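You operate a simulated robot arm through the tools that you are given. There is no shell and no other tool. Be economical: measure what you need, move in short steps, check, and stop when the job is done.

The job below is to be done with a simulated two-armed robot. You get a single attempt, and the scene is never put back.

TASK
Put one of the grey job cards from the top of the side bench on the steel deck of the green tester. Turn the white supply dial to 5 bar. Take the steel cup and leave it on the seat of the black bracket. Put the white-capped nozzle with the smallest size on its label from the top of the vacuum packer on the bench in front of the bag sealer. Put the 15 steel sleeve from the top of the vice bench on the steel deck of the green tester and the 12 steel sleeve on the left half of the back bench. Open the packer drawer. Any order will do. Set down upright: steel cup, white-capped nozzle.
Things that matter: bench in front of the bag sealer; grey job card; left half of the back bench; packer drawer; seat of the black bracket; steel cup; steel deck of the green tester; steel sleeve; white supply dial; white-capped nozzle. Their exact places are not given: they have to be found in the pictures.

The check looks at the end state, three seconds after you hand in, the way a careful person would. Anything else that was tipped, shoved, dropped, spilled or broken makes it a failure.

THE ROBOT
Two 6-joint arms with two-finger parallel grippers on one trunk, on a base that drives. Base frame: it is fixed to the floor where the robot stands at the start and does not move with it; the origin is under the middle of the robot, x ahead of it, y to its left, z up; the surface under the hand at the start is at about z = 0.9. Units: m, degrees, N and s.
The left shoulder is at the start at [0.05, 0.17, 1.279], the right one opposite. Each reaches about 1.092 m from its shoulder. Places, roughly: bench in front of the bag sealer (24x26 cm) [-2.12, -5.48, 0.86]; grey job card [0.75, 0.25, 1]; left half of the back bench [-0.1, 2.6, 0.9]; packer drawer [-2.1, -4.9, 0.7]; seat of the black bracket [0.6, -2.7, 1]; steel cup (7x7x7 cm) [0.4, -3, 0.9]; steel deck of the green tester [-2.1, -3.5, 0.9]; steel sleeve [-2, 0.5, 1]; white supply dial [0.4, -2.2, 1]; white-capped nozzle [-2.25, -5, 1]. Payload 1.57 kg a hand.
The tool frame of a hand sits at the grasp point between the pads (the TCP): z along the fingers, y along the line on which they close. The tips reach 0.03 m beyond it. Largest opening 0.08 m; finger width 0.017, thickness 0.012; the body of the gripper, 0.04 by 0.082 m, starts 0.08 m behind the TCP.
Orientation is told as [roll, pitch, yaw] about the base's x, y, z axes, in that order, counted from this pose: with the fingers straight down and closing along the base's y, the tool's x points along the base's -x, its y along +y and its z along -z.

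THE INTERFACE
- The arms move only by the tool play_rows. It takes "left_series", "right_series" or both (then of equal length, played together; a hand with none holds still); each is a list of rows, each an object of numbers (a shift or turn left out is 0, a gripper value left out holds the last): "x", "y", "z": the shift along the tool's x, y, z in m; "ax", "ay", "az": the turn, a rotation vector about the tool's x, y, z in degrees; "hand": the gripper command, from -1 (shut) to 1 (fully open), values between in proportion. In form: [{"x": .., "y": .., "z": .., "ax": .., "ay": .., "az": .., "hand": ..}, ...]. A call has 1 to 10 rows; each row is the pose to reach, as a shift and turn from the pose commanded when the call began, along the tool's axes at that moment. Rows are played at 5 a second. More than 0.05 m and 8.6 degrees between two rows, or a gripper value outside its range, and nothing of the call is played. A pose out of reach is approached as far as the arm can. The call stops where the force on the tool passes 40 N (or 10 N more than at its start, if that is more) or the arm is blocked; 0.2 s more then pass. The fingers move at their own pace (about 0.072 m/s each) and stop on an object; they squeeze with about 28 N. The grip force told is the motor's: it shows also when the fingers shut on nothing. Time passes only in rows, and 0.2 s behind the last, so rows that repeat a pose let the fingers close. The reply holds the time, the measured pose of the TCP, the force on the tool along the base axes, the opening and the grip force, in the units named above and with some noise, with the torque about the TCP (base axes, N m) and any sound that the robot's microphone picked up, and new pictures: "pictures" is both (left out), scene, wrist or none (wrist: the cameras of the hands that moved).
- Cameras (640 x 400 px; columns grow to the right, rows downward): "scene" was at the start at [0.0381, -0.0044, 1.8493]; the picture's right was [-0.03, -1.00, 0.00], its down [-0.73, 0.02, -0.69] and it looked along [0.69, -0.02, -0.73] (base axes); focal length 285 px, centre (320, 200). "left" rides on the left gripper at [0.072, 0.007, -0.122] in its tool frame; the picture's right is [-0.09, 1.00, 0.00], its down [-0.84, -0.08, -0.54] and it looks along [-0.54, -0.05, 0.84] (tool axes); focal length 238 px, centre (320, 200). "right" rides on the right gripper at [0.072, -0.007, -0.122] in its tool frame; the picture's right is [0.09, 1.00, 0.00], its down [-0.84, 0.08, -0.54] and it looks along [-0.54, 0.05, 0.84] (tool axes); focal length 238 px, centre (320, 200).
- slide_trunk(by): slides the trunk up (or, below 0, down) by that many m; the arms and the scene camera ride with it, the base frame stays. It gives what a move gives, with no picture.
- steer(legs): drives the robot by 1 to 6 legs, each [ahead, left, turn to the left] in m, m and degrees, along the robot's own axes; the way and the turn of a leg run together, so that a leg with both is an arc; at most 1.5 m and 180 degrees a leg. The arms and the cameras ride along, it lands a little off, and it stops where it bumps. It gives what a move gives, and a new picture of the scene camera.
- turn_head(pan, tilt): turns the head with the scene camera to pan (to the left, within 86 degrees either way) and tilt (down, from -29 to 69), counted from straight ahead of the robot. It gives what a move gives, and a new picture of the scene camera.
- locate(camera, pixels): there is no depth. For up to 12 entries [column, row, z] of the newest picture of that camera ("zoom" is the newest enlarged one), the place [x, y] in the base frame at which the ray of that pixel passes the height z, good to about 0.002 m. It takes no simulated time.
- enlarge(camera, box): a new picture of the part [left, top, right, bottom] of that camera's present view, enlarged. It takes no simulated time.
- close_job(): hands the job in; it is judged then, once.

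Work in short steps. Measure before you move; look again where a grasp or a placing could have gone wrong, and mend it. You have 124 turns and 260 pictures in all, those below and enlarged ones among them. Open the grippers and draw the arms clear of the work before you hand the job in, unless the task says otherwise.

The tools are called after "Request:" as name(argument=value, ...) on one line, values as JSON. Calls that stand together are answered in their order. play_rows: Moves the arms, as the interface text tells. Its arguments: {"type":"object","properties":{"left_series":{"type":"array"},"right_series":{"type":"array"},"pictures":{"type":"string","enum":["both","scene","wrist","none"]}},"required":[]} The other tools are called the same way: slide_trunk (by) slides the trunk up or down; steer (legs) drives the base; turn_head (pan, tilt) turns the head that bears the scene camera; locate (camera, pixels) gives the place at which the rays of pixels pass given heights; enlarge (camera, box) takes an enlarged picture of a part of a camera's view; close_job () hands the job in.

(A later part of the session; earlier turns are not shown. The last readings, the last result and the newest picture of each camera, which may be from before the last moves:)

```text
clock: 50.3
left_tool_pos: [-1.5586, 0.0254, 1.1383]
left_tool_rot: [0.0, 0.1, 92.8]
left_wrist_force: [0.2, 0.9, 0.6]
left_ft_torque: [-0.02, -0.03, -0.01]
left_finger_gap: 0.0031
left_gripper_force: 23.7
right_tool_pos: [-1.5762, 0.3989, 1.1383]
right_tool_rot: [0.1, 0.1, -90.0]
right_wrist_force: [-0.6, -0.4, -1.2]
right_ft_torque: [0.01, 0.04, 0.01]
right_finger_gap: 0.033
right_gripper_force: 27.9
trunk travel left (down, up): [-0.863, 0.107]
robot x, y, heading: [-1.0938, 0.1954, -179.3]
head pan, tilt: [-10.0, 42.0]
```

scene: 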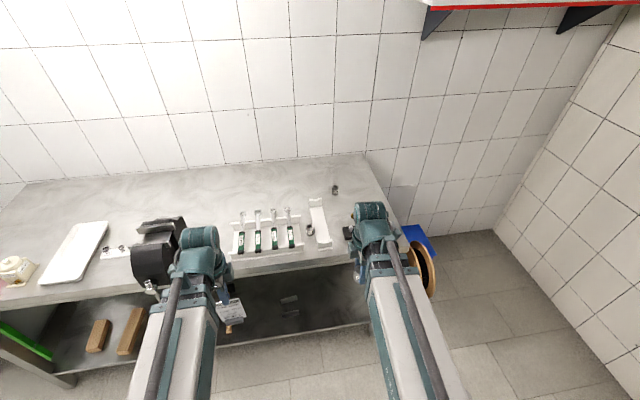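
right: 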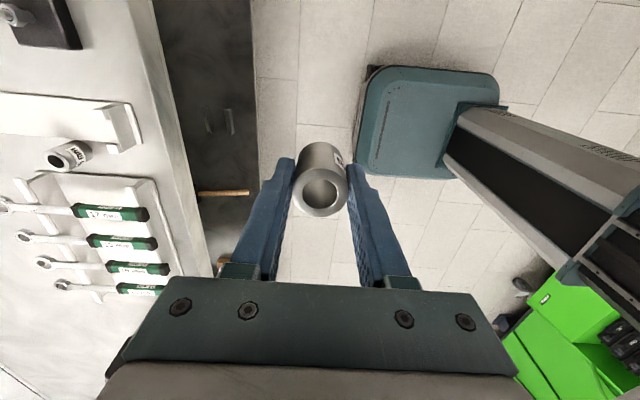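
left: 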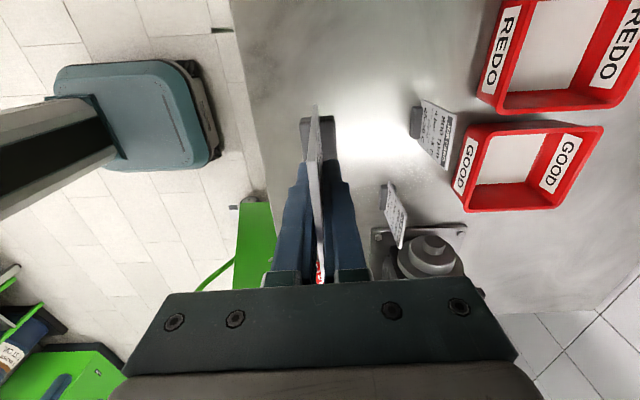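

12 sleeve held (gap 0.033). I drive toward the back bench in legs and look before the final approach.

Request:
steer(legs=[[-0.5, 0, 0], [0, 0, -90.7], [0.3, -0.4, 0]])

Request:
turn_head(pan=-15, tilt=25)

```text
clock: 59.6
left_tool_pos: [-0.3563, 0.9751, 1.1383]
left_tool_rot: [-0.1, 0.0, 2.4]
left_wrist_force: [-1.5, 0.4, 0.3]
left_ft_torque: [0.0, 0.02, 0.01]
left_finger_gap: 0.003
left_gripper_force: 23.9
right_tool_pos: [0.0179, 0.9915, 1.1373]
right_tool_rot: [0.0, 0.0, 179.6]
right_wrist_force: [0.8, 0.3, -2.0]
right_ft_torque: [-0.01, 0.0, 0.05]
right_finger_gap: 0.033
right_gripper_force: 27.8
trunk travel left (down, up): [-0.863, 0.107]
robot x, y, heading: [-0.1886, 0.5074, 90.2]
head pan, tilt: [-10.0, 42.0]
```

scene: 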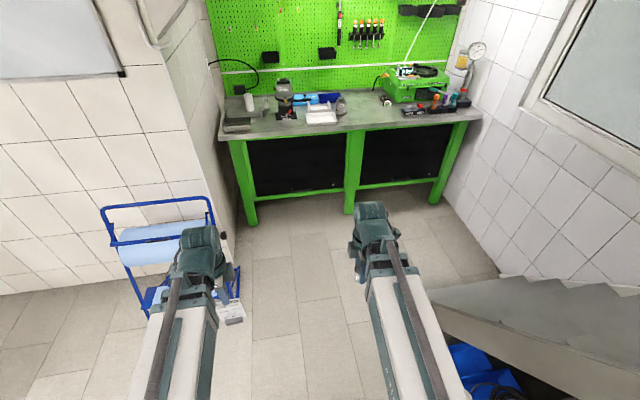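

```text
clock: 60.4
left_tool_pos: [-0.3577, 0.974, 1.1376]
left_tool_rot: [0.0, 0.0, 2.4]
left_wrist_force: [0.2, 0.6, -0.3]
left_ft_torque: [0.02, -0.01, 0.02]
left_finger_gap: 0.0029
left_gripper_force: 24.0
right_tool_pos: [0.0182, 0.9899, 1.1371]
right_tool_rot: [0.0, 0.0, 179.7]
right_wrist_force: [-0.7, 0.1, -2.8]
right_ft_torque: [-0.01, -0.01, 0.03]
right_finger_gap: 0.033
right_gripper_force: 28.2
trunk travel left (down, up): [-0.863, 0.107]
robot x, y, heading: [-0.1921, 0.5054, 89.9]
head pan, tilt: [-15.0, 25.0]
```

scene: 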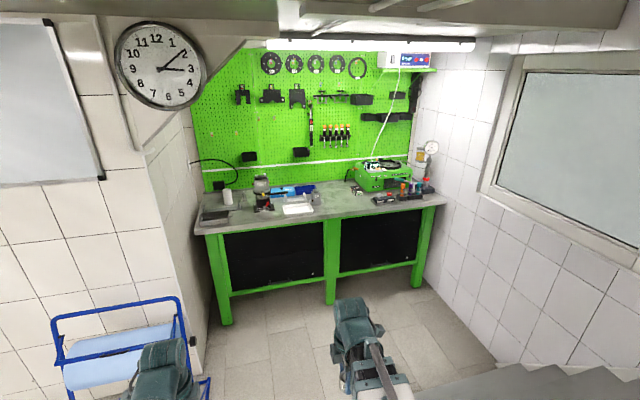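

Request:
locate(camera="scene", pixels=[[415, 390, 0.9], [415, 390, 0.5], [497, 365, 0.2], [497, 365, 0.5], [205, 380, 0.3], [190, 340, 0.8], [224, 325, 0]])

Request:
steer(legs=[[0.45, 0, 0]])

Request:
turn_head(pan=0, tilt=42)

```text
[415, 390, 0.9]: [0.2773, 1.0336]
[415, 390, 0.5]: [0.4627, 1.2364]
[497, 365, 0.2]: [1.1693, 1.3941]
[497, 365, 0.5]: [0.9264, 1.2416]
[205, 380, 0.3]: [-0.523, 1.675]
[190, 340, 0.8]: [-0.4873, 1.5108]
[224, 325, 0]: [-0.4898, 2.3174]
```

```text
clock: 63.1
left_tool_pos: [-0.3611, 1.4263, 1.1374]
left_tool_rot: [-0.1, 0.0, 2.6]
left_wrist_force: [0.5, 0.0, -0.1]
left_ft_torque: [-0.05, -0.01, 0.0]
left_finger_gap: 0.0031
left_gripper_force: 24.1
right_tool_pos: [0.0126, 1.4436, 1.138]
right_tool_rot: [0.1, 0.0, 179.7]
right_wrist_force: [0.0, 0.5, -2.3]
right_ft_torque: [0.02, -0.04, 0.0]
right_finger_gap: 0.0327
right_gripper_force: 28.3
trunk travel left (down, up): [-0.863, 0.107]
robot x, y, heading: [-0.1902, 0.9583, 90.2]
head pan, tilt: [-15.0, 25.0]
```

scene: 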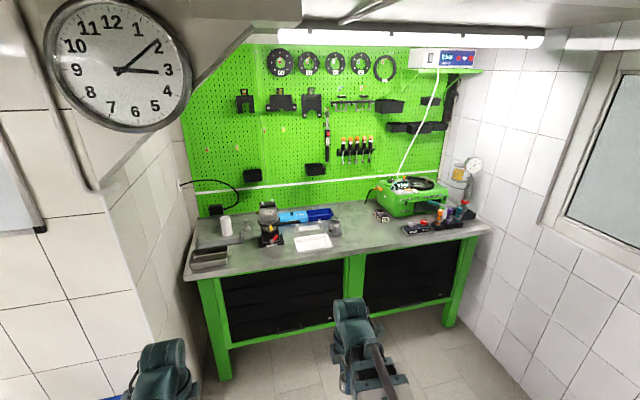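

```text
clock: 63.9
left_tool_pos: [-0.3609, 1.4265, 1.137]
left_tool_rot: [0.1, 0.1, 2.5]
left_wrist_force: [-0.7, 0.2, 0.0]
left_ft_torque: [0.03, 0.01, -0.01]
left_finger_gap: 0.0032
left_gripper_force: 24.4
right_tool_pos: [0.013, 1.443, 1.1376]
right_tool_rot: [0.1, 0.1, 179.8]
right_wrist_force: [0.9, -0.2, -2.1]
right_ft_torque: [0.02, 0.02, -0.01]
right_finger_gap: 0.0329
right_gripper_force: 28.5
trunk travel left (down, up): [-0.863, 0.107]
robot x, y, heading: [-0.1944, 0.9565, 90.4]
head pan, tilt: [0.0, 42.0]
```

scene: 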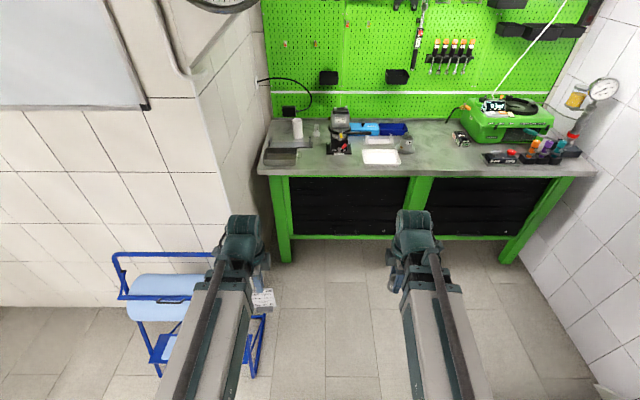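

Request:
steer(legs=[[0.43, -0.05, 0]])

Request:
enlarge(camera="scene", box=[200, 80, 520, 280])

```text
clock: 66.6
left_tool_pos: [-0.3112, 1.8591, 1.1374]
left_tool_rot: [-0.1, 0.0, 2.5]
left_wrist_force: [0.1, -0.2, 0.5]
left_ft_torque: [-0.04, 0.01, -0.01]
left_finger_gap: 0.0034
left_gripper_force: 24.1
right_tool_pos: [0.061, 1.8762, 1.1373]
right_tool_rot: [0.2, 0.0, 179.7]
right_wrist_force: [-0.3, 1.1, -1.8]
right_ft_torque: [-0.04, 0.0, -0.03]
right_finger_gap: 0.0329
right_gripper_force: 27.4
trunk travel left (down, up): [-0.863, 0.107]
robot x, y, heading: [-0.1447, 1.3946, 90.6]
head pan, tilt: [0.0, 42.0]
```

scene: 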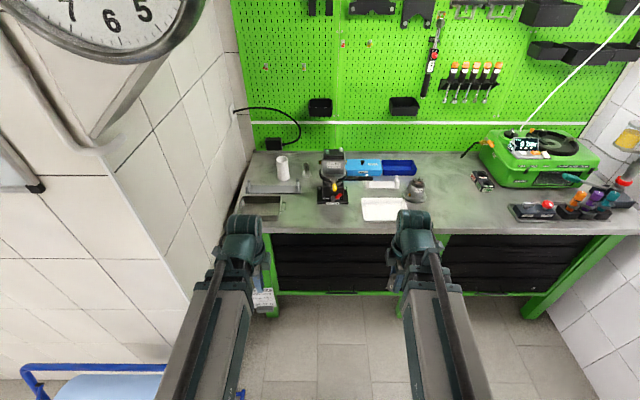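

```text
2.00 times, centred on (360, 180) of scene
```

zoom: 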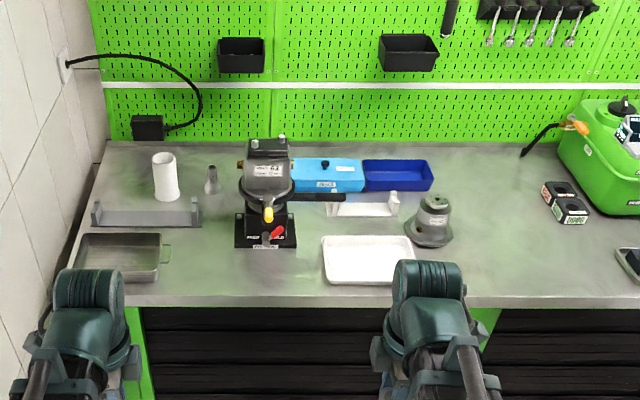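

Free spot at zoom (225,275) on the front-left of the bench. I locate it.

Request:
locate(camera="zoom", pixels=[[230, 275, 0.9], [160, 275, 0.9], [322, 280, 0.9], [240, 248, 0.9], [230, 302, 0.9], [480, 302, 0.9], [300, 275, 0.9]])

```text
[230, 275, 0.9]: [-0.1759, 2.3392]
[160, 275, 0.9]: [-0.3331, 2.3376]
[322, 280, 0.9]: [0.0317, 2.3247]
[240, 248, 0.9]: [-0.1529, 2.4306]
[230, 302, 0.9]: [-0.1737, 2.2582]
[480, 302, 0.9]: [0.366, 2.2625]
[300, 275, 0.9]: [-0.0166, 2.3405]
```

I move the right hand over (-0.12, 2.325) and lower.

Request:
play_rows(right_series=[{"x": -0.018, "y": -0.045}, {"x": -0.036, "y": -0.09}, {"x": -0.054, "y": -0.135}, {"x": -0.072, "y": -0.18}, {"x": -0.09, "y": -0.225}, {"x": -0.108, "y": -0.27}, {"x": -0.126, "y": -0.315}, {"x": -0.144, "y": -0.36}, {"x": -0.162, "y": -0.405}, {"x": -0.18, "y": -0.449}], pictures="both")

Request:
slide_trunk(by=-0.15)

```text
clock: 68.8
left_tool_pos: [-0.312, 1.8582, 1.1377]
left_tool_rot: [0.0, 0.0, 2.5]
left_wrist_force: [-0.6, -0.5, 0.6]
left_ft_torque: [0.06, -0.01, 0.02]
left_finger_gap: 0.0029
left_gripper_force: 24.3
right_tool_pos: [-0.1135, 2.3033, 1.1382]
right_tool_rot: [0.0, 0.1, 179.6]
right_wrist_force: [-0.7, -0.3, -1.9]
right_ft_torque: [0.0, -0.02, 0.02]
right_finger_gap: 0.033
right_gripper_force: 27.8
right hand out of reach, approached as far as the arm can: row 10
trunk travel left (down, up): [-0.863, 0.107]
robot x, y, heading: [-0.1414, 1.3908, 90.7]
head pan, tilt: [0.0, 42.0]
```

scene: 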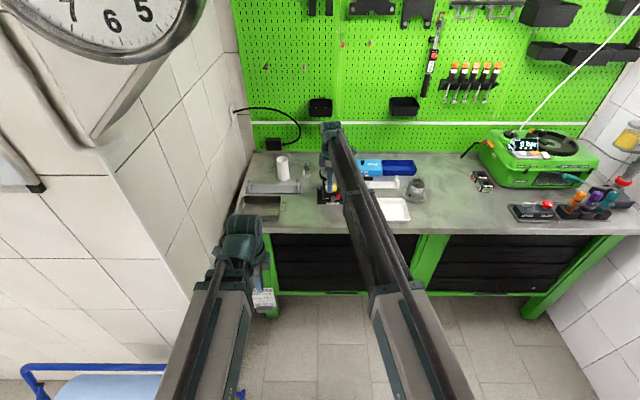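
right: 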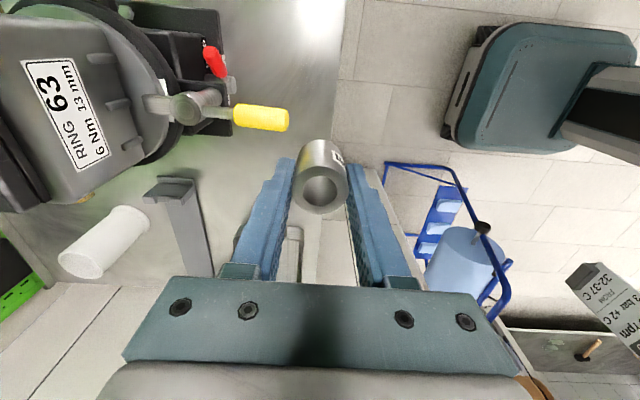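

```text
clock: 70.2
left_tool_pos: [-0.3119, 1.8571, 1.0022]
left_tool_rot: [0.1, 0.0, 2.4]
left_wrist_force: [-0.4, 0.0, 0.5]
left_ft_torque: [-0.01, -0.01, 0.0]
left_finger_gap: 0.0027
left_gripper_force: 23.9
right_tool_pos: [-0.1121, 2.3021, 1.0014]
right_tool_rot: [-0.5, 0.2, 179.8]
right_wrist_force: [-1.9, -8.1, 17.7]
right_ft_torque: [1.08, -0.54, -0.08]
right_finger_gap: 0.033
right_gripper_force: 27.9
trunk travel left (down, up): [-0.726, 0.244]
robot x, y, heading: [-0.1454, 1.3897, 90.3]
head pan, tilt: [0.0, 42.0]
stopped: the force on the tool passed its limit at 99 N (the readings are from after the stop); the commanded pose is now the measured one
```

Something touched at z≈1.0 (likely the press's yellow handle). I raise and look.

Request:
slide_trunk(by=0.06)

Request:
play_rows(right_series=[{}], pictures="both")

Request:
enlarge(camera="scene", box=[240, 110, 440, 235])

```text
clock: 71.2
left_tool_pos: [-0.3135, 1.8591, 1.0588]
left_tool_rot: [0.0, 0.0, 2.5]
left_wrist_force: [-0.8, 0.0, -0.6]
left_ft_torque: [-0.01, -0.01, 0.01]
left_finger_gap: 0.0031
left_gripper_force: 24.1
right_tool_pos: [-0.1119, 2.3046, 1.0599]
right_tool_rot: [-0.3, 0.2, 179.8]
right_wrist_force: [0.8, 0.4, -2.3]
right_ft_torque: [0.01, 0.0, -0.02]
right_finger_gap: 0.0329
right_gripper_force: 27.9
trunk travel left (down, up): [-0.786, 0.184]
robot x, y, heading: [-0.1438, 1.3918, 90.4]
head pan, tilt: [0.0, 42.0]
```

```text
clock: 71.6
left_tool_pos: [-0.3134, 1.8591, 1.0603]
left_tool_rot: [0.1, 0.0, 2.6]
left_wrist_force: [0.2, -0.1, -0.7]
left_ft_torque: [-0.05, 0.01, 0.01]
left_finger_gap: 0.003
left_gripper_force: 24.7
right_tool_pos: [-0.1112, 2.3039, 1.0602]
right_tool_rot: [-0.4, 0.3, 179.7]
right_wrist_force: [0.2, -0.1, -2.4]
right_ft_torque: [0.0, -0.01, 0.01]
right_finger_gap: 0.033
right_gripper_force: 28.3
trunk travel left (down, up): [-0.786, 0.184]
robot x, y, heading: [-0.1453, 1.3908, 90.7]
head pan, tilt: [0.0, 42.0]
```

scene: 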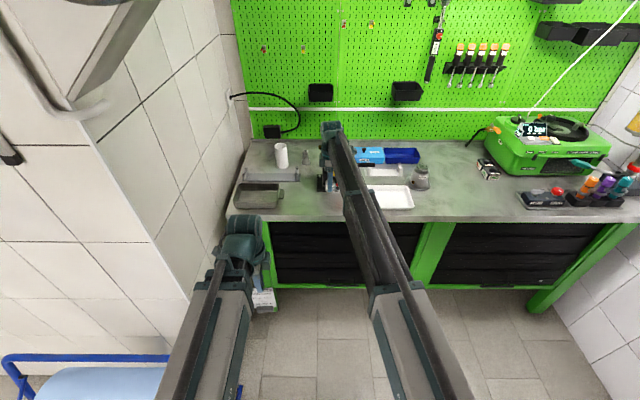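
right: 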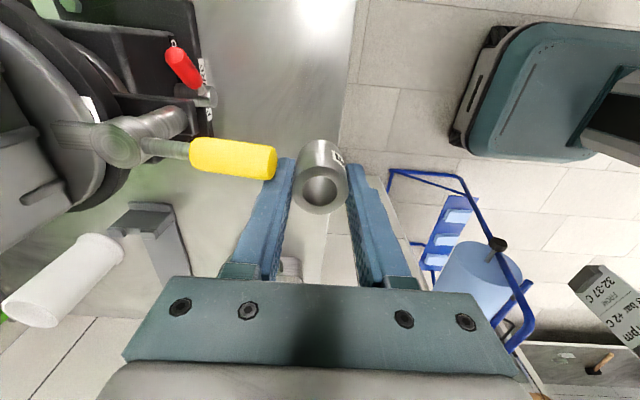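

```text
3.20 times, centred on (340, 172) of scene
```

zoom: 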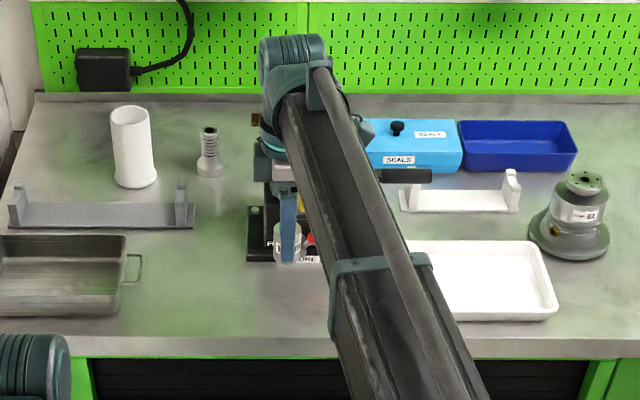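

The yellow handle's tip (270,165) is next to the outer finger. I measure it and compare the press with the earlier picture.

Request:
locate(camera="right", pixels=[[275, 162, 1.0], [275, 162, 1.03], [275, 180, 1.03], [190, 150, 1.03], [214, 100, 0.95], [325, 185, 1.08]])

Request:
play_rows(right_series=[{"x": -0.02}, {"x": -0.05}, {"x": -0.08}, {"x": -0.1}, {"x": -0.1}], pictures="both")

Request:
enlarge(camera="scene", box=[240, 110, 440, 235])

```text
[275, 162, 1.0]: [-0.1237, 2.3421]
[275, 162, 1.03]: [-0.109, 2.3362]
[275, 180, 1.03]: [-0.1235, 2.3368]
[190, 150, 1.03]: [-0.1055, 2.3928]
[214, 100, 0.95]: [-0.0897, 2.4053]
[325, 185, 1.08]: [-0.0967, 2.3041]
```

```text
clock: 72.8
left_tool_pos: [-0.3131, 1.8589, 1.06]
left_tool_rot: [0.0, 0.0, 2.5]
left_wrist_force: [0.1, -0.4, -0.2]
left_ft_torque: [0.0, 0.02, 0.01]
left_finger_gap: 0.0029
left_gripper_force: 24.1
right_tool_pos: [-0.2064, 2.2846, 1.0603]
right_tool_rot: [-0.4, 0.1, 179.7]
right_wrist_force: [-0.2, 0.1, -3.1]
right_ft_torque: [0.03, -0.01, 0.0]
right_finger_gap: 0.0328
right_gripper_force: 27.6
right hand out of reach, approached as far as the arm can: row 1, 2, 3, 4, 5
trunk travel left (down, up): [-0.786, 0.184]
robot x, y, heading: [-0.148, 1.3895, 90.4]
head pan, tilt: [0.0, 42.0]
```

scene: 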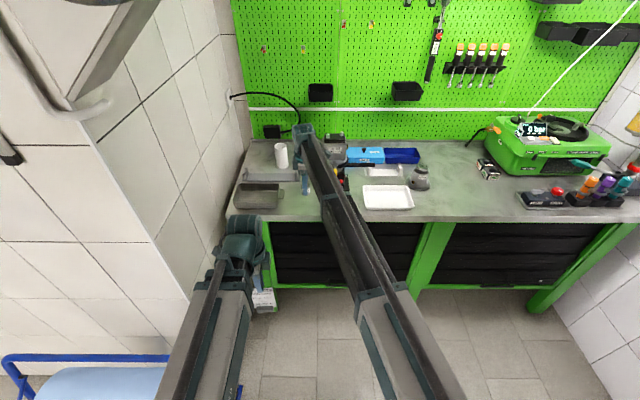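
right: 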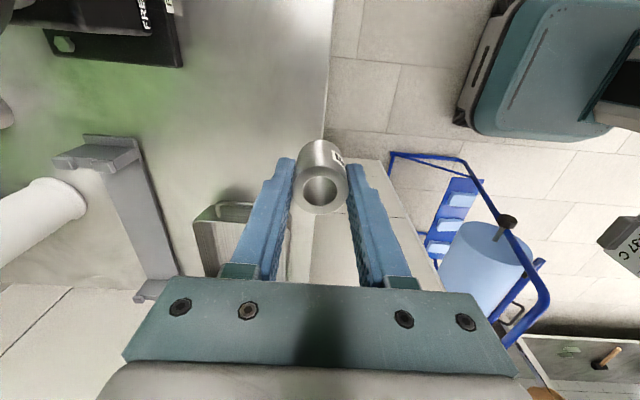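

```text
3.20 times, centred on (340, 172) of scene
```

zoom: 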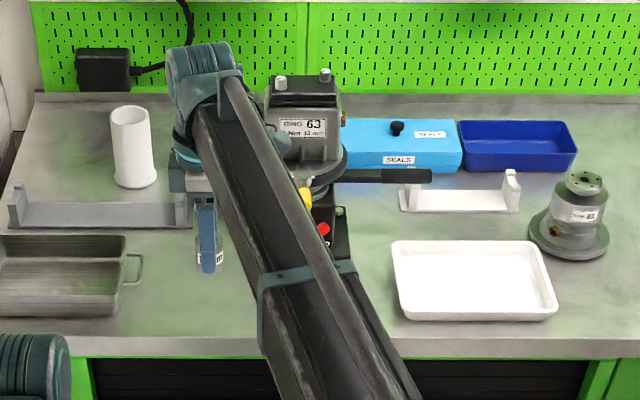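

The press looks in place. I drive 0.05 m ahead so the spot (-0.21, 2.335) is well on the bench, then lower.

Request:
steer(legs=[[0.05, 0, 0]])

Request:
enlarge(camera="right", box=[0, 0, 640, 400])

Request:
slide_trunk(by=-0.09)

Request:
enlarge(camera="scene", box=[240, 100, 440, 225])

```text
clock: 73.8
left_tool_pos: [-0.3138, 1.9116, 1.0591]
left_tool_rot: [-0.1, 0.1, 2.5]
left_wrist_force: [0.8, 0.4, -0.5]
left_ft_torque: [-0.04, 0.01, 0.01]
left_finger_gap: 0.003
left_gripper_force: 24.3
right_tool_pos: [-0.2072, 2.3359, 1.059]
right_tool_rot: [-0.4, 0.2, 179.7]
right_wrist_force: [0.0, 0.9, -2.3]
right_ft_torque: [-0.03, -0.02, 0.01]
right_finger_gap: 0.0331
right_gripper_force: 28.1
trunk travel left (down, up): [-0.786, 0.184]
robot x, y, heading: [-0.1403, 1.4421, 90.5]
head pan, tilt: [0.0, 42.0]
```

scene: 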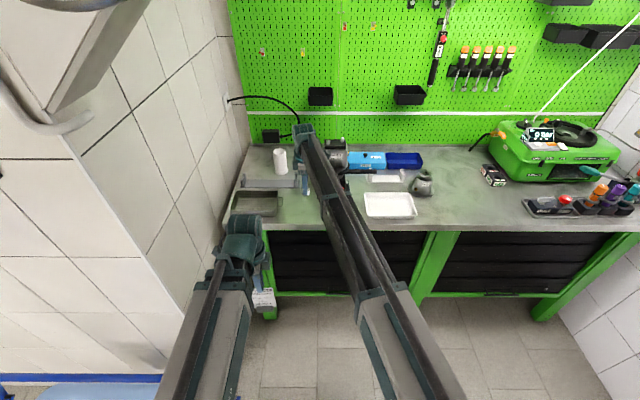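

```text
1.00 times, centred on (320, 200) of right (not enlarged: the box is as wide or as high as the picture)
```

zoom: 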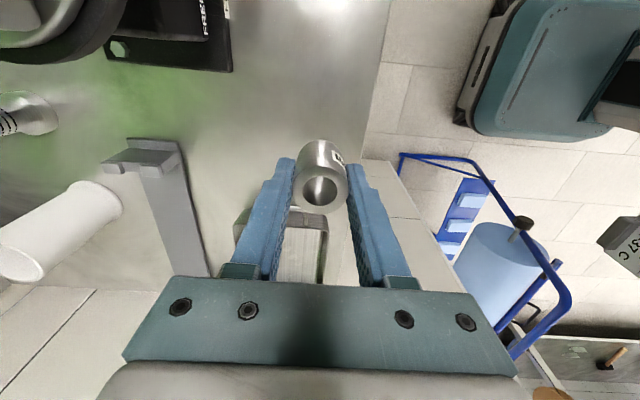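

```text
clock: 75.0
left_tool_pos: [-0.3136, 1.9107, 0.9701]
left_tool_rot: [-0.1, 0.0, 2.5]
left_wrist_force: [-0.4, 0.0, 0.0]
left_ft_torque: [-0.01, 0.03, -0.02]
left_finger_gap: 0.0029
left_gripper_force: 24.5
right_tool_pos: [-0.2059, 2.3336, 0.9691]
right_tool_rot: [-0.5, 0.2, 179.7]
right_wrist_force: [-0.4, -0.2, -2.2]
right_ft_torque: [0.0, 0.01, -0.01]
right_finger_gap: 0.0332
right_gripper_force: 28.3
trunk travel left (down, up): [-0.696, 0.274]
robot x, y, heading: [-0.1443, 1.4376, 90.6]
head pan, tilt: [0.0, 42.0]
```

```text
3.20 times, centred on (340, 162) of scene
```

zoom: 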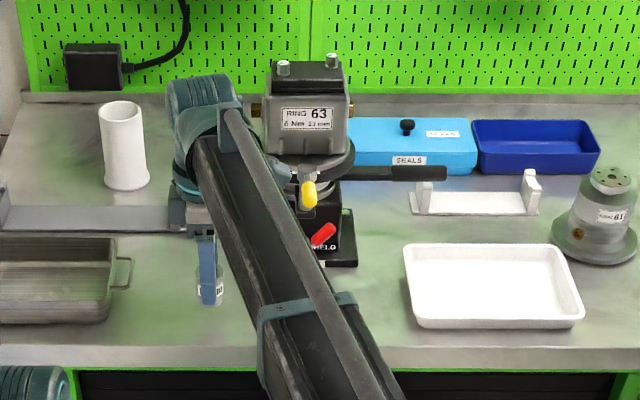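

Now the last bit down to the bench.

Request:
slide_trunk(by=-0.028)

Request:
slide_trunk(by=-0.004)

Request:
play_rows(right_series=[{"hand": -0.5}, {"hand": 0.3}, {"hand": 0.3}, {"hand": 0.6}, {"hand": 0.6}], pictures="wrist")

Request:
slide_trunk(by=0.2)

```text
clock: 75.8
left_tool_pos: [-0.3133, 1.9102, 0.9423]
left_tool_rot: [0.1, 0.0, 2.5]
left_wrist_force: [0.5, -0.1, 0.0]
left_ft_torque: [0.06, -0.02, 0.02]
left_finger_gap: 0.0031
left_gripper_force: 24.7
right_tool_pos: [-0.207, 2.3339, 0.9413]
right_tool_rot: [-0.4, 0.2, 179.7]
right_wrist_force: [0.0, -0.1, -2.5]
right_ft_torque: [-0.02, -0.03, -0.03]
right_finger_gap: 0.0328
right_gripper_force: 28.1
trunk travel left (down, up): [-0.668, 0.302]
robot x, y, heading: [-0.1475, 1.4393, 90.5]
head pan, tilt: [0.0, 42.0]
```

```text
clock: 76.3
left_tool_pos: [-0.3136, 1.9081, 0.9395]
left_tool_rot: [0.2, 0.1, 2.5]
left_wrist_force: [0.3, -0.4, -0.2]
left_ft_torque: [0.0, 0.0, -0.04]
left_finger_gap: 0.003
left_gripper_force: 24.1
right_tool_pos: [-0.2059, 2.333, 0.9404]
right_tool_rot: [-0.6, 0.2, 179.7]
right_wrist_force: [-1.2, 8.0, 31.9]
right_ft_torque: [-0.16, 0.04, 0.0]
right_finger_gap: 0.0332
right_gripper_force: 28.3
trunk travel left (down, up): [-0.664, 0.306]
robot x, y, heading: [-0.1419, 1.4393, 90.4]
head pan, tilt: [0.0, 42.0]
```

```text
clock: 77.5
left_tool_pos: [-0.3133, 1.9094, 0.939]
left_tool_rot: [0.0, 0.0, 2.5]
left_wrist_force: [0.6, -0.5, -0.9]
left_ft_torque: [-0.02, 0.04, 0.01]
left_finger_gap: 0.0031
left_gripper_force: 24.3
right_tool_pos: [-0.208, 2.3325, 0.9379]
right_tool_rot: [-0.5, 0.1, 179.8]
right_wrist_force: [0.0, -0.1, -0.2]
right_ft_torque: [0.0, 0.0, 0.01]
right_finger_gap: 0.0637
right_gripper_force: 0.1
trunk travel left (down, up): [-0.664, 0.306]
robot x, y, heading: [-0.147, 1.4417, 90.4]
head pan, tilt: [0.0, 42.0]
```

right: 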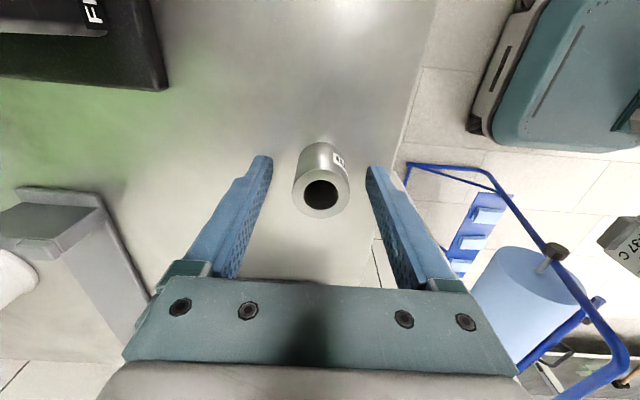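

```text
clock: 79.7
left_tool_pos: [-0.3127, 1.91, 1.1378]
left_tool_rot: [0.0, -0.1, 2.5]
left_wrist_force: [-0.7, -0.4, -0.7]
left_ft_torque: [-0.03, -0.01, -0.01]
left_finger_gap: 0.0027
left_gripper_force: 23.8
right_tool_pos: [-0.2071, 2.3338, 1.1387]
right_tool_rot: [-0.6, 0.1, 179.7]
right_wrist_force: [-0.9, 0.3, -0.6]
right_ft_torque: [0.03, 0.0, 0.01]
right_finger_gap: 0.0641
right_gripper_force: 0.0
trunk travel left (down, up): [-0.864, 0.106]
robot x, y, heading: [-0.1477, 1.4444, 90.6]
head pan, tilt: [0.0, 42.0]
```

Sleeve stands on the bench. I retract the right hand and check.

Request:
play_rows(right_series=[{"x": 0.026, "y": 0.041}, {"x": 0.052, "y": 0.082}, {"x": 0.078, "y": 0.123}, {"x": 0.104, "y": 0.164}, {"x": 0.13, "y": 0.205}, {"x": 0.156, "y": 0.246}, {"x": 0.182, "y": 0.287}, {"x": 0.208, "y": 0.328}, {"x": 0.234, "y": 0.369}, {"x": 0.26, "y": 0.41}], pictures="none")

Request:
enlarge(camera="scene", box=[220, 80, 540, 280])

Request:
steer(legs=[[-0.45, 0.05, 0], [-0.78, 0, 0], [0, 0, 89.5], [0.9, 0, 0]])

Request:
turn_head(pan=-10, tilt=42)

```text
clock: 81.8
left_tool_pos: [-0.3134, 1.9096, 1.1382]
left_tool_rot: [0.0, 0.0, 2.5]
left_wrist_force: [-0.3, -0.1, -0.3]
left_ft_torque: [0.01, -0.02, 0.02]
left_finger_gap: 0.003
left_gripper_force: 24.3
right_tool_pos: [0.0523, 1.9224, 1.1383]
right_tool_rot: [-0.6, 0.1, 179.7]
right_wrist_force: [-0.4, -0.3, 1.3]
right_ft_torque: [0.01, -0.01, -0.03]
right_finger_gap: 0.0641
right_gripper_force: 0.0
trunk travel left (down, up): [-0.864, 0.106]
robot x, y, heading: [-0.1454, 1.4389, 90.3]
head pan, tilt: [0.0, 42.0]
```

```text
2.00 times, centred on (380, 180) of scene
```

zoom: 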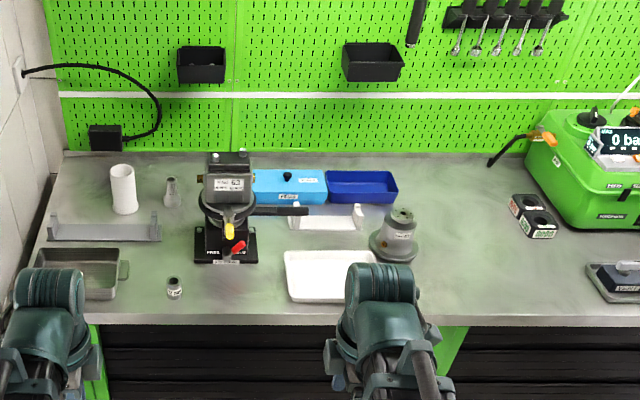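

```text
clock: 96.5
left_tool_pos: [-1.5688, 0.0538, 1.1379]
left_tool_rot: [0.0, 0.0, 91.9]
left_wrist_force: [0.1, -0.1, 0.9]
left_ft_torque: [0.0, 0.02, 0.0]
left_finger_gap: 0.003
left_gripper_force: 23.8
right_tool_pos: [-1.5769, 0.4196, 1.1376]
right_tool_rot: [-0.4, 0.1, -90.9]
right_wrist_force: [0.0, 0.7, -0.3]
right_ft_torque: [0.0, 0.01, 0.0]
right_finger_gap: 0.0642
right_gripper_force: 0.0
trunk travel left (down, up): [-0.864, 0.106]
robot x, y, heading: [-1.0973, 0.2177, 179.5]
head pan, tilt: [0.0, 42.0]
```

scene: 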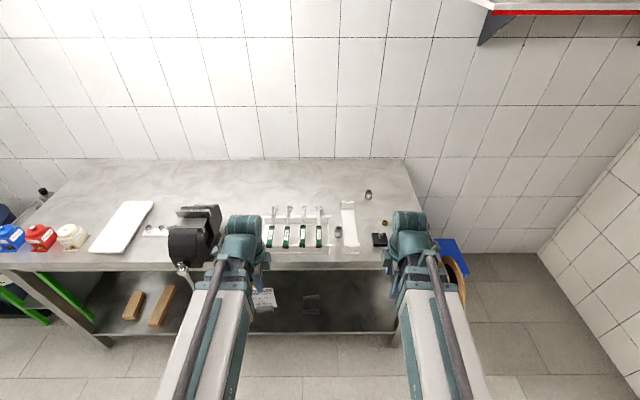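

```text
clock: 97.3
left_tool_pos: [-1.5687, 0.0525, 1.1391]
left_tool_rot: [0.0, 0.1, 91.7]
left_wrist_force: [0.1, -0.9, -0.5]
left_ft_torque: [0.04, 0.0, 0.0]
left_finger_gap: 0.0031
left_gripper_force: 24.8
right_tool_pos: [-1.578, 0.4199, 1.1376]
right_tool_rot: [-0.5, 0.1, -91.0]
right_wrist_force: [-0.5, -0.4, -0.6]
right_ft_torque: [0.02, -0.01, 0.01]
right_finger_gap: 0.0641
right_gripper_force: 0.0
trunk travel left (down, up): [-0.864, 0.106]
robot x, y, heading: [-1.1007, 0.221, 179.7]
head pan, tilt: [-10.0, 42.0]
```

scene: 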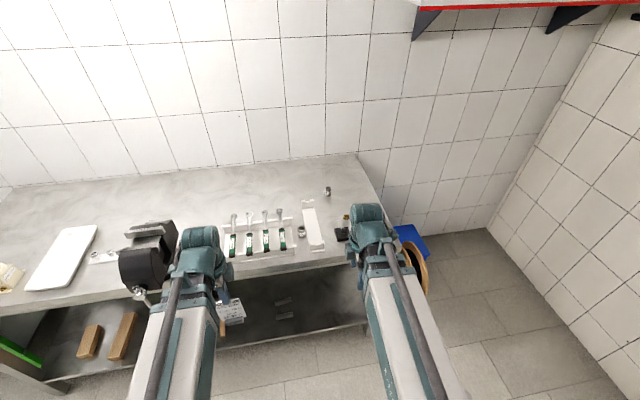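

12 sleeve is standing on the left half. I bring the right hand over the 15 sleeve.

Request:
play_rows(right_series=[{"x": -0.014, "y": -0.041, "hand": 0.8}, {"x": -0.028, "y": -0.082}, {"x": -0.042, "y": -0.123}, {"x": -0.056, "y": -0.164}, {"x": -0.07, "y": -0.205}, {"x": -0.085, "y": -0.246}, {"x": -0.099, "y": -0.287}, {"x": -0.113, "y": -0.328}, {"x": -0.127, "y": -0.369}, {"x": -0.127, "y": -0.369}], pictures="none")

Request:
enlarge(camera="right", box=[192, 40, 448, 200])

```text
clock: 99.5
left_tool_pos: [-1.5665, 0.0547, 1.1392]
left_tool_rot: [-0.1, -0.1, 91.8]
left_wrist_force: [-0.9, -1.0, 0.1]
left_ft_torque: [0.02, 0.03, 0.01]
left_finger_gap: 0.0031
left_gripper_force: 24.4
right_tool_pos: [-1.9484, 0.2996, 1.1382]
right_tool_rot: [-0.5, 0.1, -90.9]
right_wrist_force: [0.3, 0.4, 0.6]
right_ft_torque: [-0.05, -0.02, -0.02]
right_finger_gap: 0.0719
right_gripper_force: 0.1
trunk travel left (down, up): [-0.864, 0.106]
robot x, y, heading: [-1.0982, 0.2181, 179.8]
head pan, tilt: [-10.0, 42.0]
```

```text
2.50 times, centred on (320, 120) of right
```

zoom: 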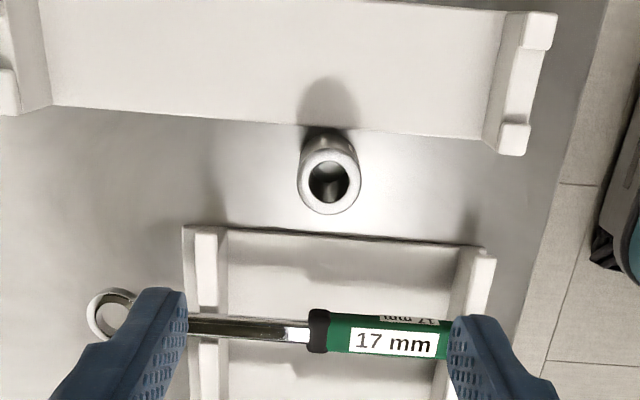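

Request:
locate(camera="zoom", pixels=[[329, 182, 0.94], [325, 145, 0.9]])

```text
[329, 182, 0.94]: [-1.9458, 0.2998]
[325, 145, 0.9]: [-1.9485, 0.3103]
```

Request:
play_rows(right_series=[{"y": 0.002}, {"y": 0.002}], pictures="none")

Request:
slide_trunk(by=-0.2)

Request:
play_rows(right_series=[{"hand": 0.8}, {"hand": -1}, {"hand": -1}, {"hand": -1}, {"hand": -1}], pictures="wrist")

Request:
slide_trunk(by=0.2)

```text
clock: 100.1
left_tool_pos: [-1.5668, 0.0547, 1.1383]
left_tool_rot: [0.0, 0.0, 91.8]
left_wrist_force: [0.1, -0.2, 0.5]
left_ft_torque: [0.01, -0.01, -0.01]
left_finger_gap: 0.003
left_gripper_force: 24.0
right_tool_pos: [-1.9467, 0.2982, 1.1391]
right_tool_rot: [-0.5, 0.1, -91.0]
right_wrist_force: [-0.2, 0.3, -0.6]
right_ft_torque: [-0.03, 0.04, 0.0]
right_finger_gap: 0.0719
right_gripper_force: 0.0
trunk travel left (down, up): [-0.864, 0.106]
robot x, y, heading: [-1.0979, 0.2189, 179.6]
head pan, tilt: [-10.0, 42.0]
```

```text
clock: 102.2
left_tool_pos: [-1.5688, 0.0547, 0.9379]
left_tool_rot: [0.0, 0.0, 91.9]
left_wrist_force: [0.3, 0.0, -0.2]
left_ft_torque: [0.03, -0.05, 0.03]
left_finger_gap: 0.0032
left_gripper_force: 24.2
right_tool_pos: [-1.9461, 0.2978, 0.9374]
right_tool_rot: [-0.4, 0.1, -91.1]
right_wrist_force: [0.0, 0.4, -0.2]
right_ft_torque: [-0.02, 0.02, 0.01]
right_finger_gap: 0.072
right_gripper_force: 0.1
trunk travel left (down, up): [-0.664, 0.306]
robot x, y, heading: [-1.0973, 0.2181, 179.6]
head pan, tilt: [-10.0, 42.0]
```

```text
clock: 103.4
left_tool_pos: [-1.5689, 0.054, 0.9386]
left_tool_rot: [-0.1, -0.1, 91.9]
left_wrist_force: [0.7, 0.1, 0.4]
left_ft_torque: [-0.01, 0.04, -0.01]
left_finger_gap: 0.0027
left_gripper_force: 24.1
right_tool_pos: [-1.9455, 0.2989, 0.9392]
right_tool_rot: [-0.5, 0.1, -90.9]
right_wrist_force: [-0.4, 0.2, 1.8]
right_ft_torque: [0.03, -0.05, 0.04]
right_finger_gap: 0.0333
right_gripper_force: 28.1
trunk travel left (down, up): [-0.664, 0.306]
robot x, y, heading: [-1.0956, 0.2169, 179.8]
head pan, tilt: [-10.0, 42.0]
```

right: 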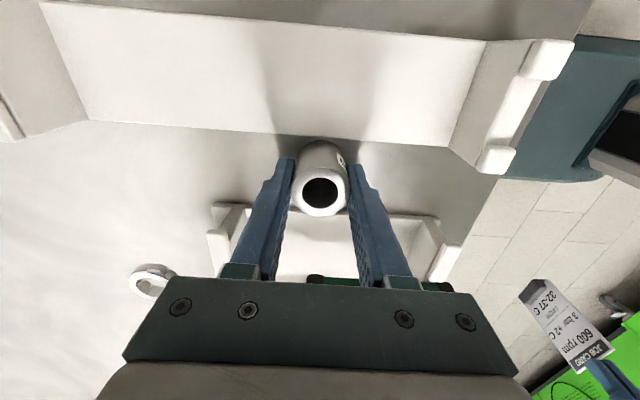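

```text
clock: 105.6
left_tool_pos: [-1.5687, 0.0539, 1.1382]
left_tool_rot: [0.0, 0.0, 91.8]
left_wrist_force: [-0.8, 0.3, 0.1]
left_ft_torque: [-0.01, 0.05, 0.01]
left_finger_gap: 0.0029
left_gripper_force: 24.0
right_tool_pos: [-1.9464, 0.2984, 1.1381]
right_tool_rot: [-0.4, 0.1, -90.9]
right_wrist_force: [0.1, -0.5, -1.8]
right_ft_torque: [-0.04, 0.0, 0.01]
right_finger_gap: 0.0332
right_gripper_force: 27.7
trunk travel left (down, up): [-0.864, 0.106]
robot x, y, heading: [-1.0978, 0.2176, 179.6]
head pan, tilt: [-10.0, 42.0]
```

15 sleeve held. Retract, back up, turn toward -y and look down the room.

Request:
play_rows(right_series=[{"x": 0.01, "y": 0.036}, {"x": 0.02, "y": 0.072}, {"x": 0.03, "y": 0.11}, {"x": 0.04, "y": 0.15}, {"x": 0.05, "y": 0.19}, {"x": 0.06, "y": 0.23}, {"x": 0.07, "y": 0.27}, {"x": 0.08, "y": 0.31}, {"x": 0.09, "y": 0.35}, {"x": 0.1, "y": 0.38}], pictures="wrist")

Request:
steer(legs=[[-0.15, 0, 0], [0, 0, 90]])

Request:
turn_head(pan=20, tilt=30)

```text
clock: 107.8
left_tool_pos: [-1.568, 0.0544, 1.138]
left_tool_rot: [0.0, 0.0, 91.8]
left_wrist_force: [-0.2, 0.7, 0.0]
left_ft_torque: [0.01, 0.0, 0.01]
left_finger_gap: 0.003
left_gripper_force: 24.1
right_tool_pos: [-1.5627, 0.3906, 1.1396]
right_tool_rot: [-0.5, 0.1, -91.0]
right_wrist_force: [0.7, 0.3, -2.2]
right_ft_torque: [-0.02, 0.0, -0.04]
right_finger_gap: 0.0331
right_gripper_force: 27.9
right hand out of reach, approached as far as the arm can: row 10
trunk travel left (down, up): [-0.864, 0.106]
robot x, y, heading: [-1.0989, 0.2193, 179.6]
head pan, tilt: [-10.0, 42.0]
```

right: 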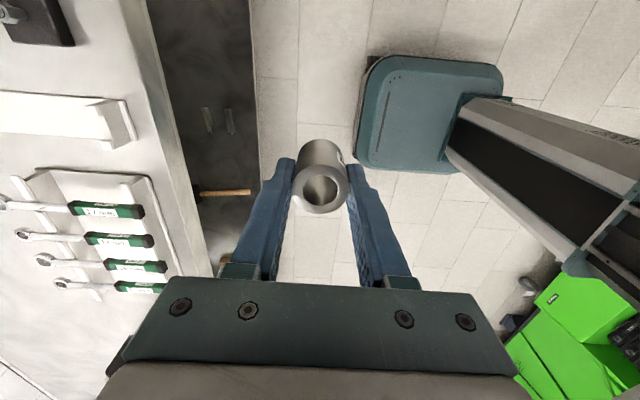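

```text
clock: 113.0
left_tool_pos: [-0.7852, -0.2543, 1.1384]
left_tool_rot: [0.0, 0.1, -178.1]
left_wrist_force: [0.6, -0.2, 0.2]
left_ft_torque: [-0.02, -0.02, 0.03]
left_finger_gap: 0.0028
left_gripper_force: 24.3
right_tool_pos: [-1.1212, -0.2518, 1.1385]
right_tool_rot: [-0.5, 0.1, -0.8]
right_wrist_force: [-0.5, -0.1, -1.7]
right_ft_torque: [0.0, 0.03, 0.03]
right_finger_gap: 0.0329
right_gripper_force: 27.6
trunk travel left (down, up): [-0.864, 0.106]
robot x, y, heading: [-0.9499, 0.2197, -90.3]
head pan, tilt: [-10.0, 42.0]
```

scene: 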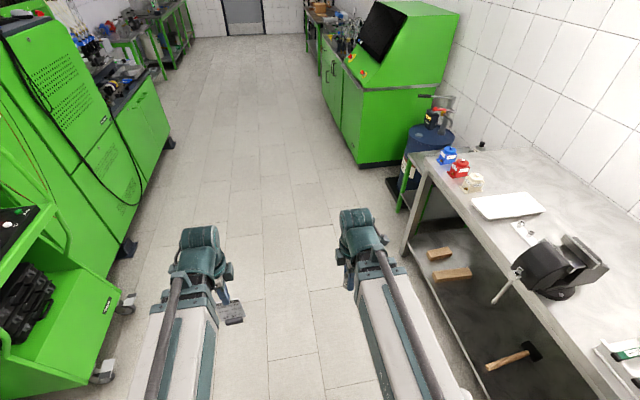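

```text
clock: 114.0
left_tool_pos: [-0.7848, -0.255, 1.1385]
left_tool_rot: [0.0, -0.1, -178.0]
left_wrist_force: [0.0, -0.1, -0.2]
left_ft_torque: [0.01, -0.02, 0.05]
left_finger_gap: 0.003
left_gripper_force: 24.2
right_tool_pos: [-1.1211, -0.252, 1.1379]
right_tool_rot: [-0.5, 0.1, -0.8]
right_wrist_force: [0.3, -0.3, -3.0]
right_ft_torque: [0.02, 0.03, -0.04]
right_finger_gap: 0.0331
right_gripper_force: 28.1
trunk travel left (down, up): [-0.864, 0.106]
robot x, y, heading: [-0.9493, 0.2131, -89.8]
head pan, tilt: [20.0, 30.0]
```

scene: 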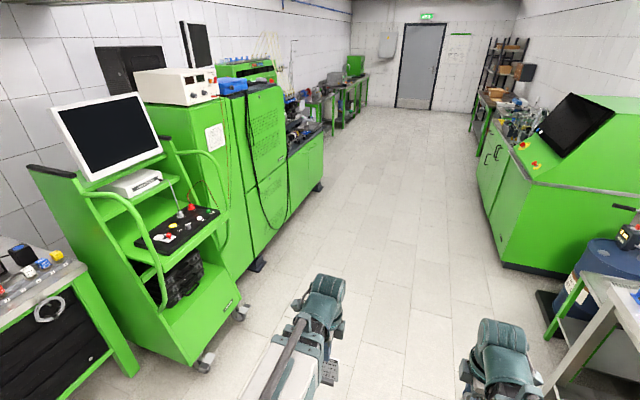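

Corridor is clear; I check the side limits and drive 2.7 m down.

Request:
locate(camera="scene", pixels=[[505, 265, 0], [205, 368, 0], [240, 318, 0], [258, 268, 0], [318, 188, 0], [475, 140, 0], [486, 215, 0]])

Request:
steer(legs=[[1.4, 0, 0], [1.3, 0, 0]])

Request:
turn_head(pan=-50, tilt=30)

```text
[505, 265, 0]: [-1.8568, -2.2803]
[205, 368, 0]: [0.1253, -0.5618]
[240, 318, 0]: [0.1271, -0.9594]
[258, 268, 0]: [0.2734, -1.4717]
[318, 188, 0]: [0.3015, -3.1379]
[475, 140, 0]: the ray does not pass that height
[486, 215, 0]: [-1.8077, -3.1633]
```

```text
clock: 127.1
left_tool_pos: [-0.8216, -2.9712, 1.1386]
left_tool_rot: [-0.1, 0.1, -179.0]
left_wrist_force: [0.7, 0.1, -0.4]
left_ft_torque: [-0.02, 0.02, 0.0]
left_finger_gap: 0.003
left_gripper_force: 24.0
right_tool_pos: [-1.157, -2.9624, 1.1372]
right_tool_rot: [-0.4, 0.1, -1.8]
right_wrist_force: [-1.0, 0.7, -2.8]
right_ft_torque: [0.02, -0.04, 0.01]
right_finger_gap: 0.0328
right_gripper_force: 28.3
trunk travel left (down, up): [-0.864, 0.106]
robot x, y, heading: [-0.9811, -2.4988, -91.2]
head pan, tilt: [20.0, 30.0]
```

scene: 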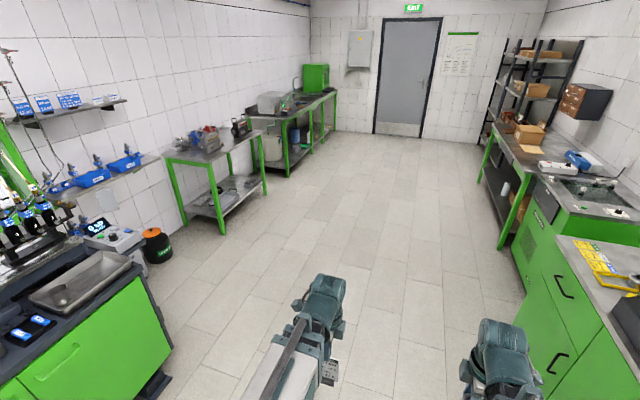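

```text
clock: 128.5
left_tool_pos: [-0.8198, -2.9697, 1.1384]
left_tool_rot: [0.1, 0.0, -178.9]
left_wrist_force: [0.3, 0.0, 0.1]
left_ft_torque: [-0.01, 0.02, -0.02]
left_finger_gap: 0.0033
left_gripper_force: 24.1
right_tool_pos: [-1.1575, -2.9629, 1.1384]
right_tool_rot: [-0.5, 0.1, -1.7]
right_wrist_force: [-0.2, 0.6, -2.8]
right_ft_torque: [0.0, 0.0, 0.03]
right_finger_gap: 0.0327
right_gripper_force: 27.9
trunk travel left (down, up): [-0.864, 0.106]
robot x, y, heading: [-0.979, -2.4962, -91.5]
head pan, tilt: [-50.0, 30.0]
```

scene: 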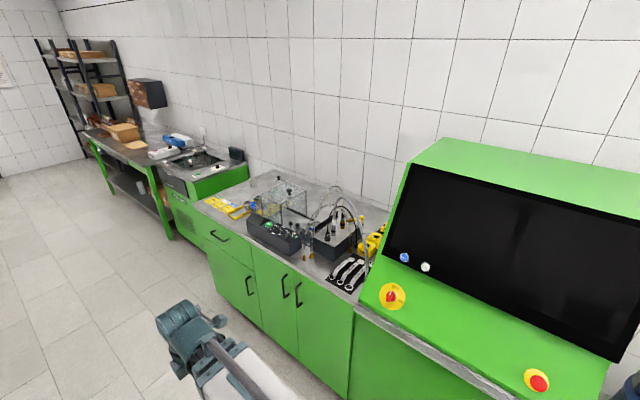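

The tester's steel deck with instruments is seen at (290,220). I turn to face it and shift along.

Request:
steer(legs=[[0, 0, -88.6], [0, 0.95, 0]])

Request:
turn_head(pan=0, tilt=40)

```text
clock: 137.3
left_tool_pos: [-1.444, -3.6145, 1.1383]
left_tool_rot: [0.0, 0.0, 92.2]
left_wrist_force: [-0.3, 1.3, 0.5]
left_ft_torque: [0.01, 0.02, 0.02]
left_finger_gap: 0.0029
left_gripper_force: 23.8
right_tool_pos: [-1.442, -3.277, 1.1385]
right_tool_rot: [-0.5, 0.3, -90.5]
right_wrist_force: [-0.1, -0.9, -1.8]
right_ft_torque: [-0.03, 0.01, 0.0]
right_finger_gap: 0.0326
right_gripper_force: 28.2
trunk travel left (down, up): [-0.864, 0.106]
robot x, y, heading: [-0.9733, -3.4498, -180.1]
head pan, tilt: [-50.0, 30.0]
```

scene: 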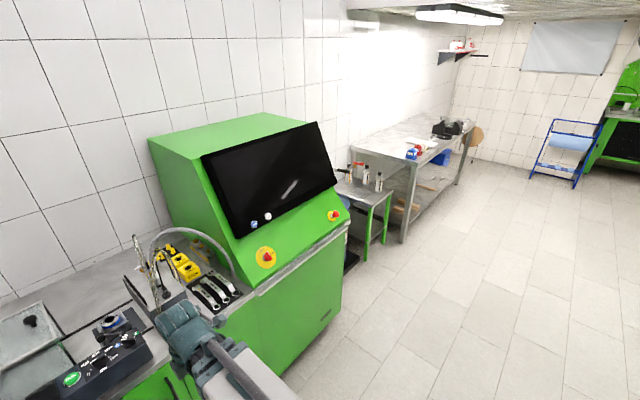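

```text
clock: 138.4
left_tool_pos: [-1.444, -3.6141, 1.1382]
left_tool_rot: [0.1, 0.0, 92.1]
left_wrist_force: [0.0, -0.5, -0.1]
left_ft_torque: [-0.01, -0.01, 0.0]
left_finger_gap: 0.0032
left_gripper_force: 23.9
right_tool_pos: [-1.4427, -3.2769, 1.1401]
right_tool_rot: [-0.4, 0.0, -90.5]
right_wrist_force: [0.6, 0.1, -2.1]
right_ft_torque: [0.03, 0.03, -0.02]
right_finger_gap: 0.0327
right_gripper_force: 27.9
trunk travel left (down, up): [-0.864, 0.106]
robot x, y, heading: [-0.9714, -3.4483, -180.0]
head pan, tilt: [0.0, 40.0]
```

scene: 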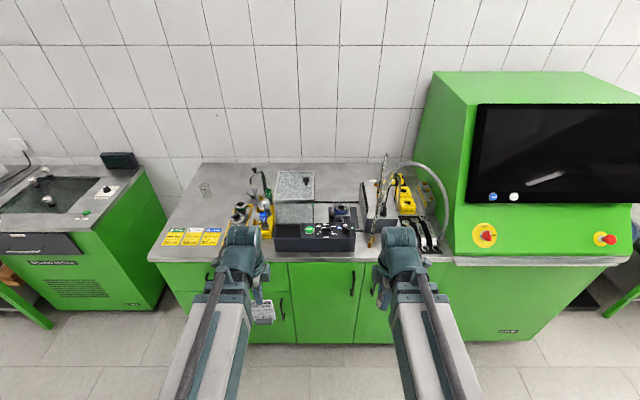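

Request:
enlarge(camera="scene", box=[140, 145, 300, 265])

Request:
enlarge(camera="scene", box=[260, 145, 460, 270])

Request:
enlarge(camera="scene", box=[0, 130, 180, 320])

Request:
locate(camera="scene", pixels=[[150, 252, 0.9], [285, 258, 0.9], [195, 170, 0.9], [205, 188, 0.9], [180, 230, 0.9], [225, 205, 0.9], [235, 180, 0.9], [450, 255, 0.9], [360, 250, 0.9], [340, 180, 0.9]])

```text
3.33 times, centred on (220, 205) of scene
```

zoom: 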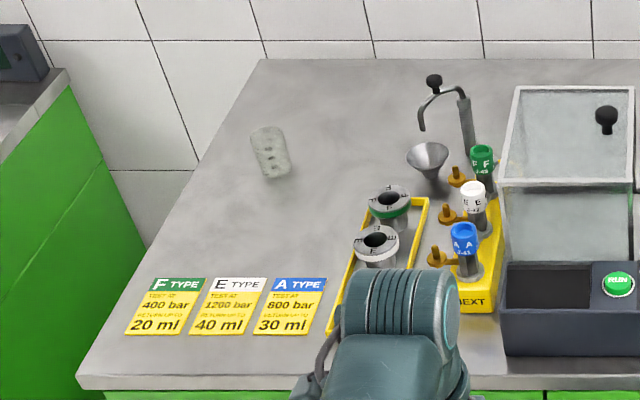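

```text
3.20 times, centred on (360, 208) of scene
```

zoom: 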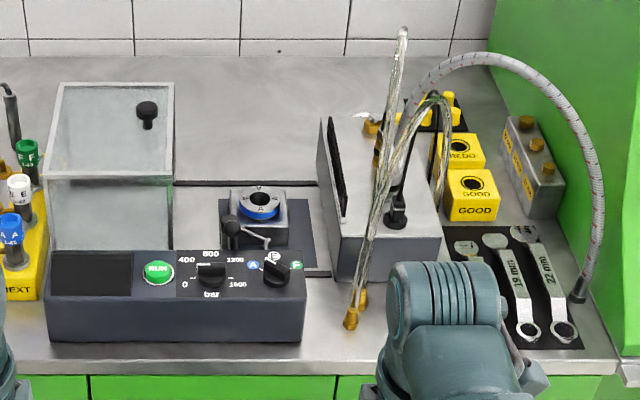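

```text
2.11 times, centred on (90, 225) of scene
```

zoom: 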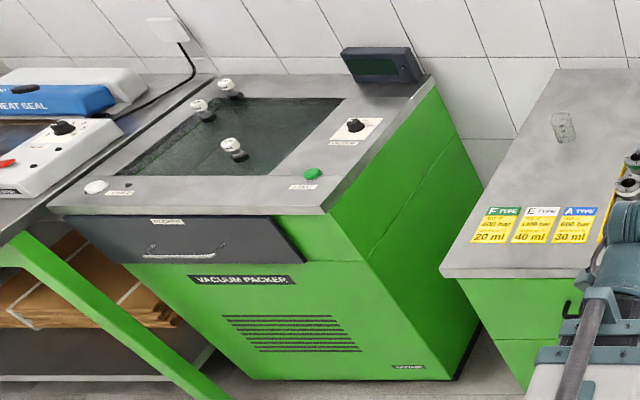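

```text
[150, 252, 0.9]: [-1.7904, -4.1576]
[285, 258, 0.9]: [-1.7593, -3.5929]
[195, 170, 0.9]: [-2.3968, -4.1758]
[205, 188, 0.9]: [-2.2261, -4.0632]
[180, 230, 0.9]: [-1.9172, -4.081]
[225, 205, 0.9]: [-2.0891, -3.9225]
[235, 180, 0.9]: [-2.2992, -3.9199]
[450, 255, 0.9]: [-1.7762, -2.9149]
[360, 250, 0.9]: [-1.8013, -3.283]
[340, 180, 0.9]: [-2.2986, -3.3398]
```

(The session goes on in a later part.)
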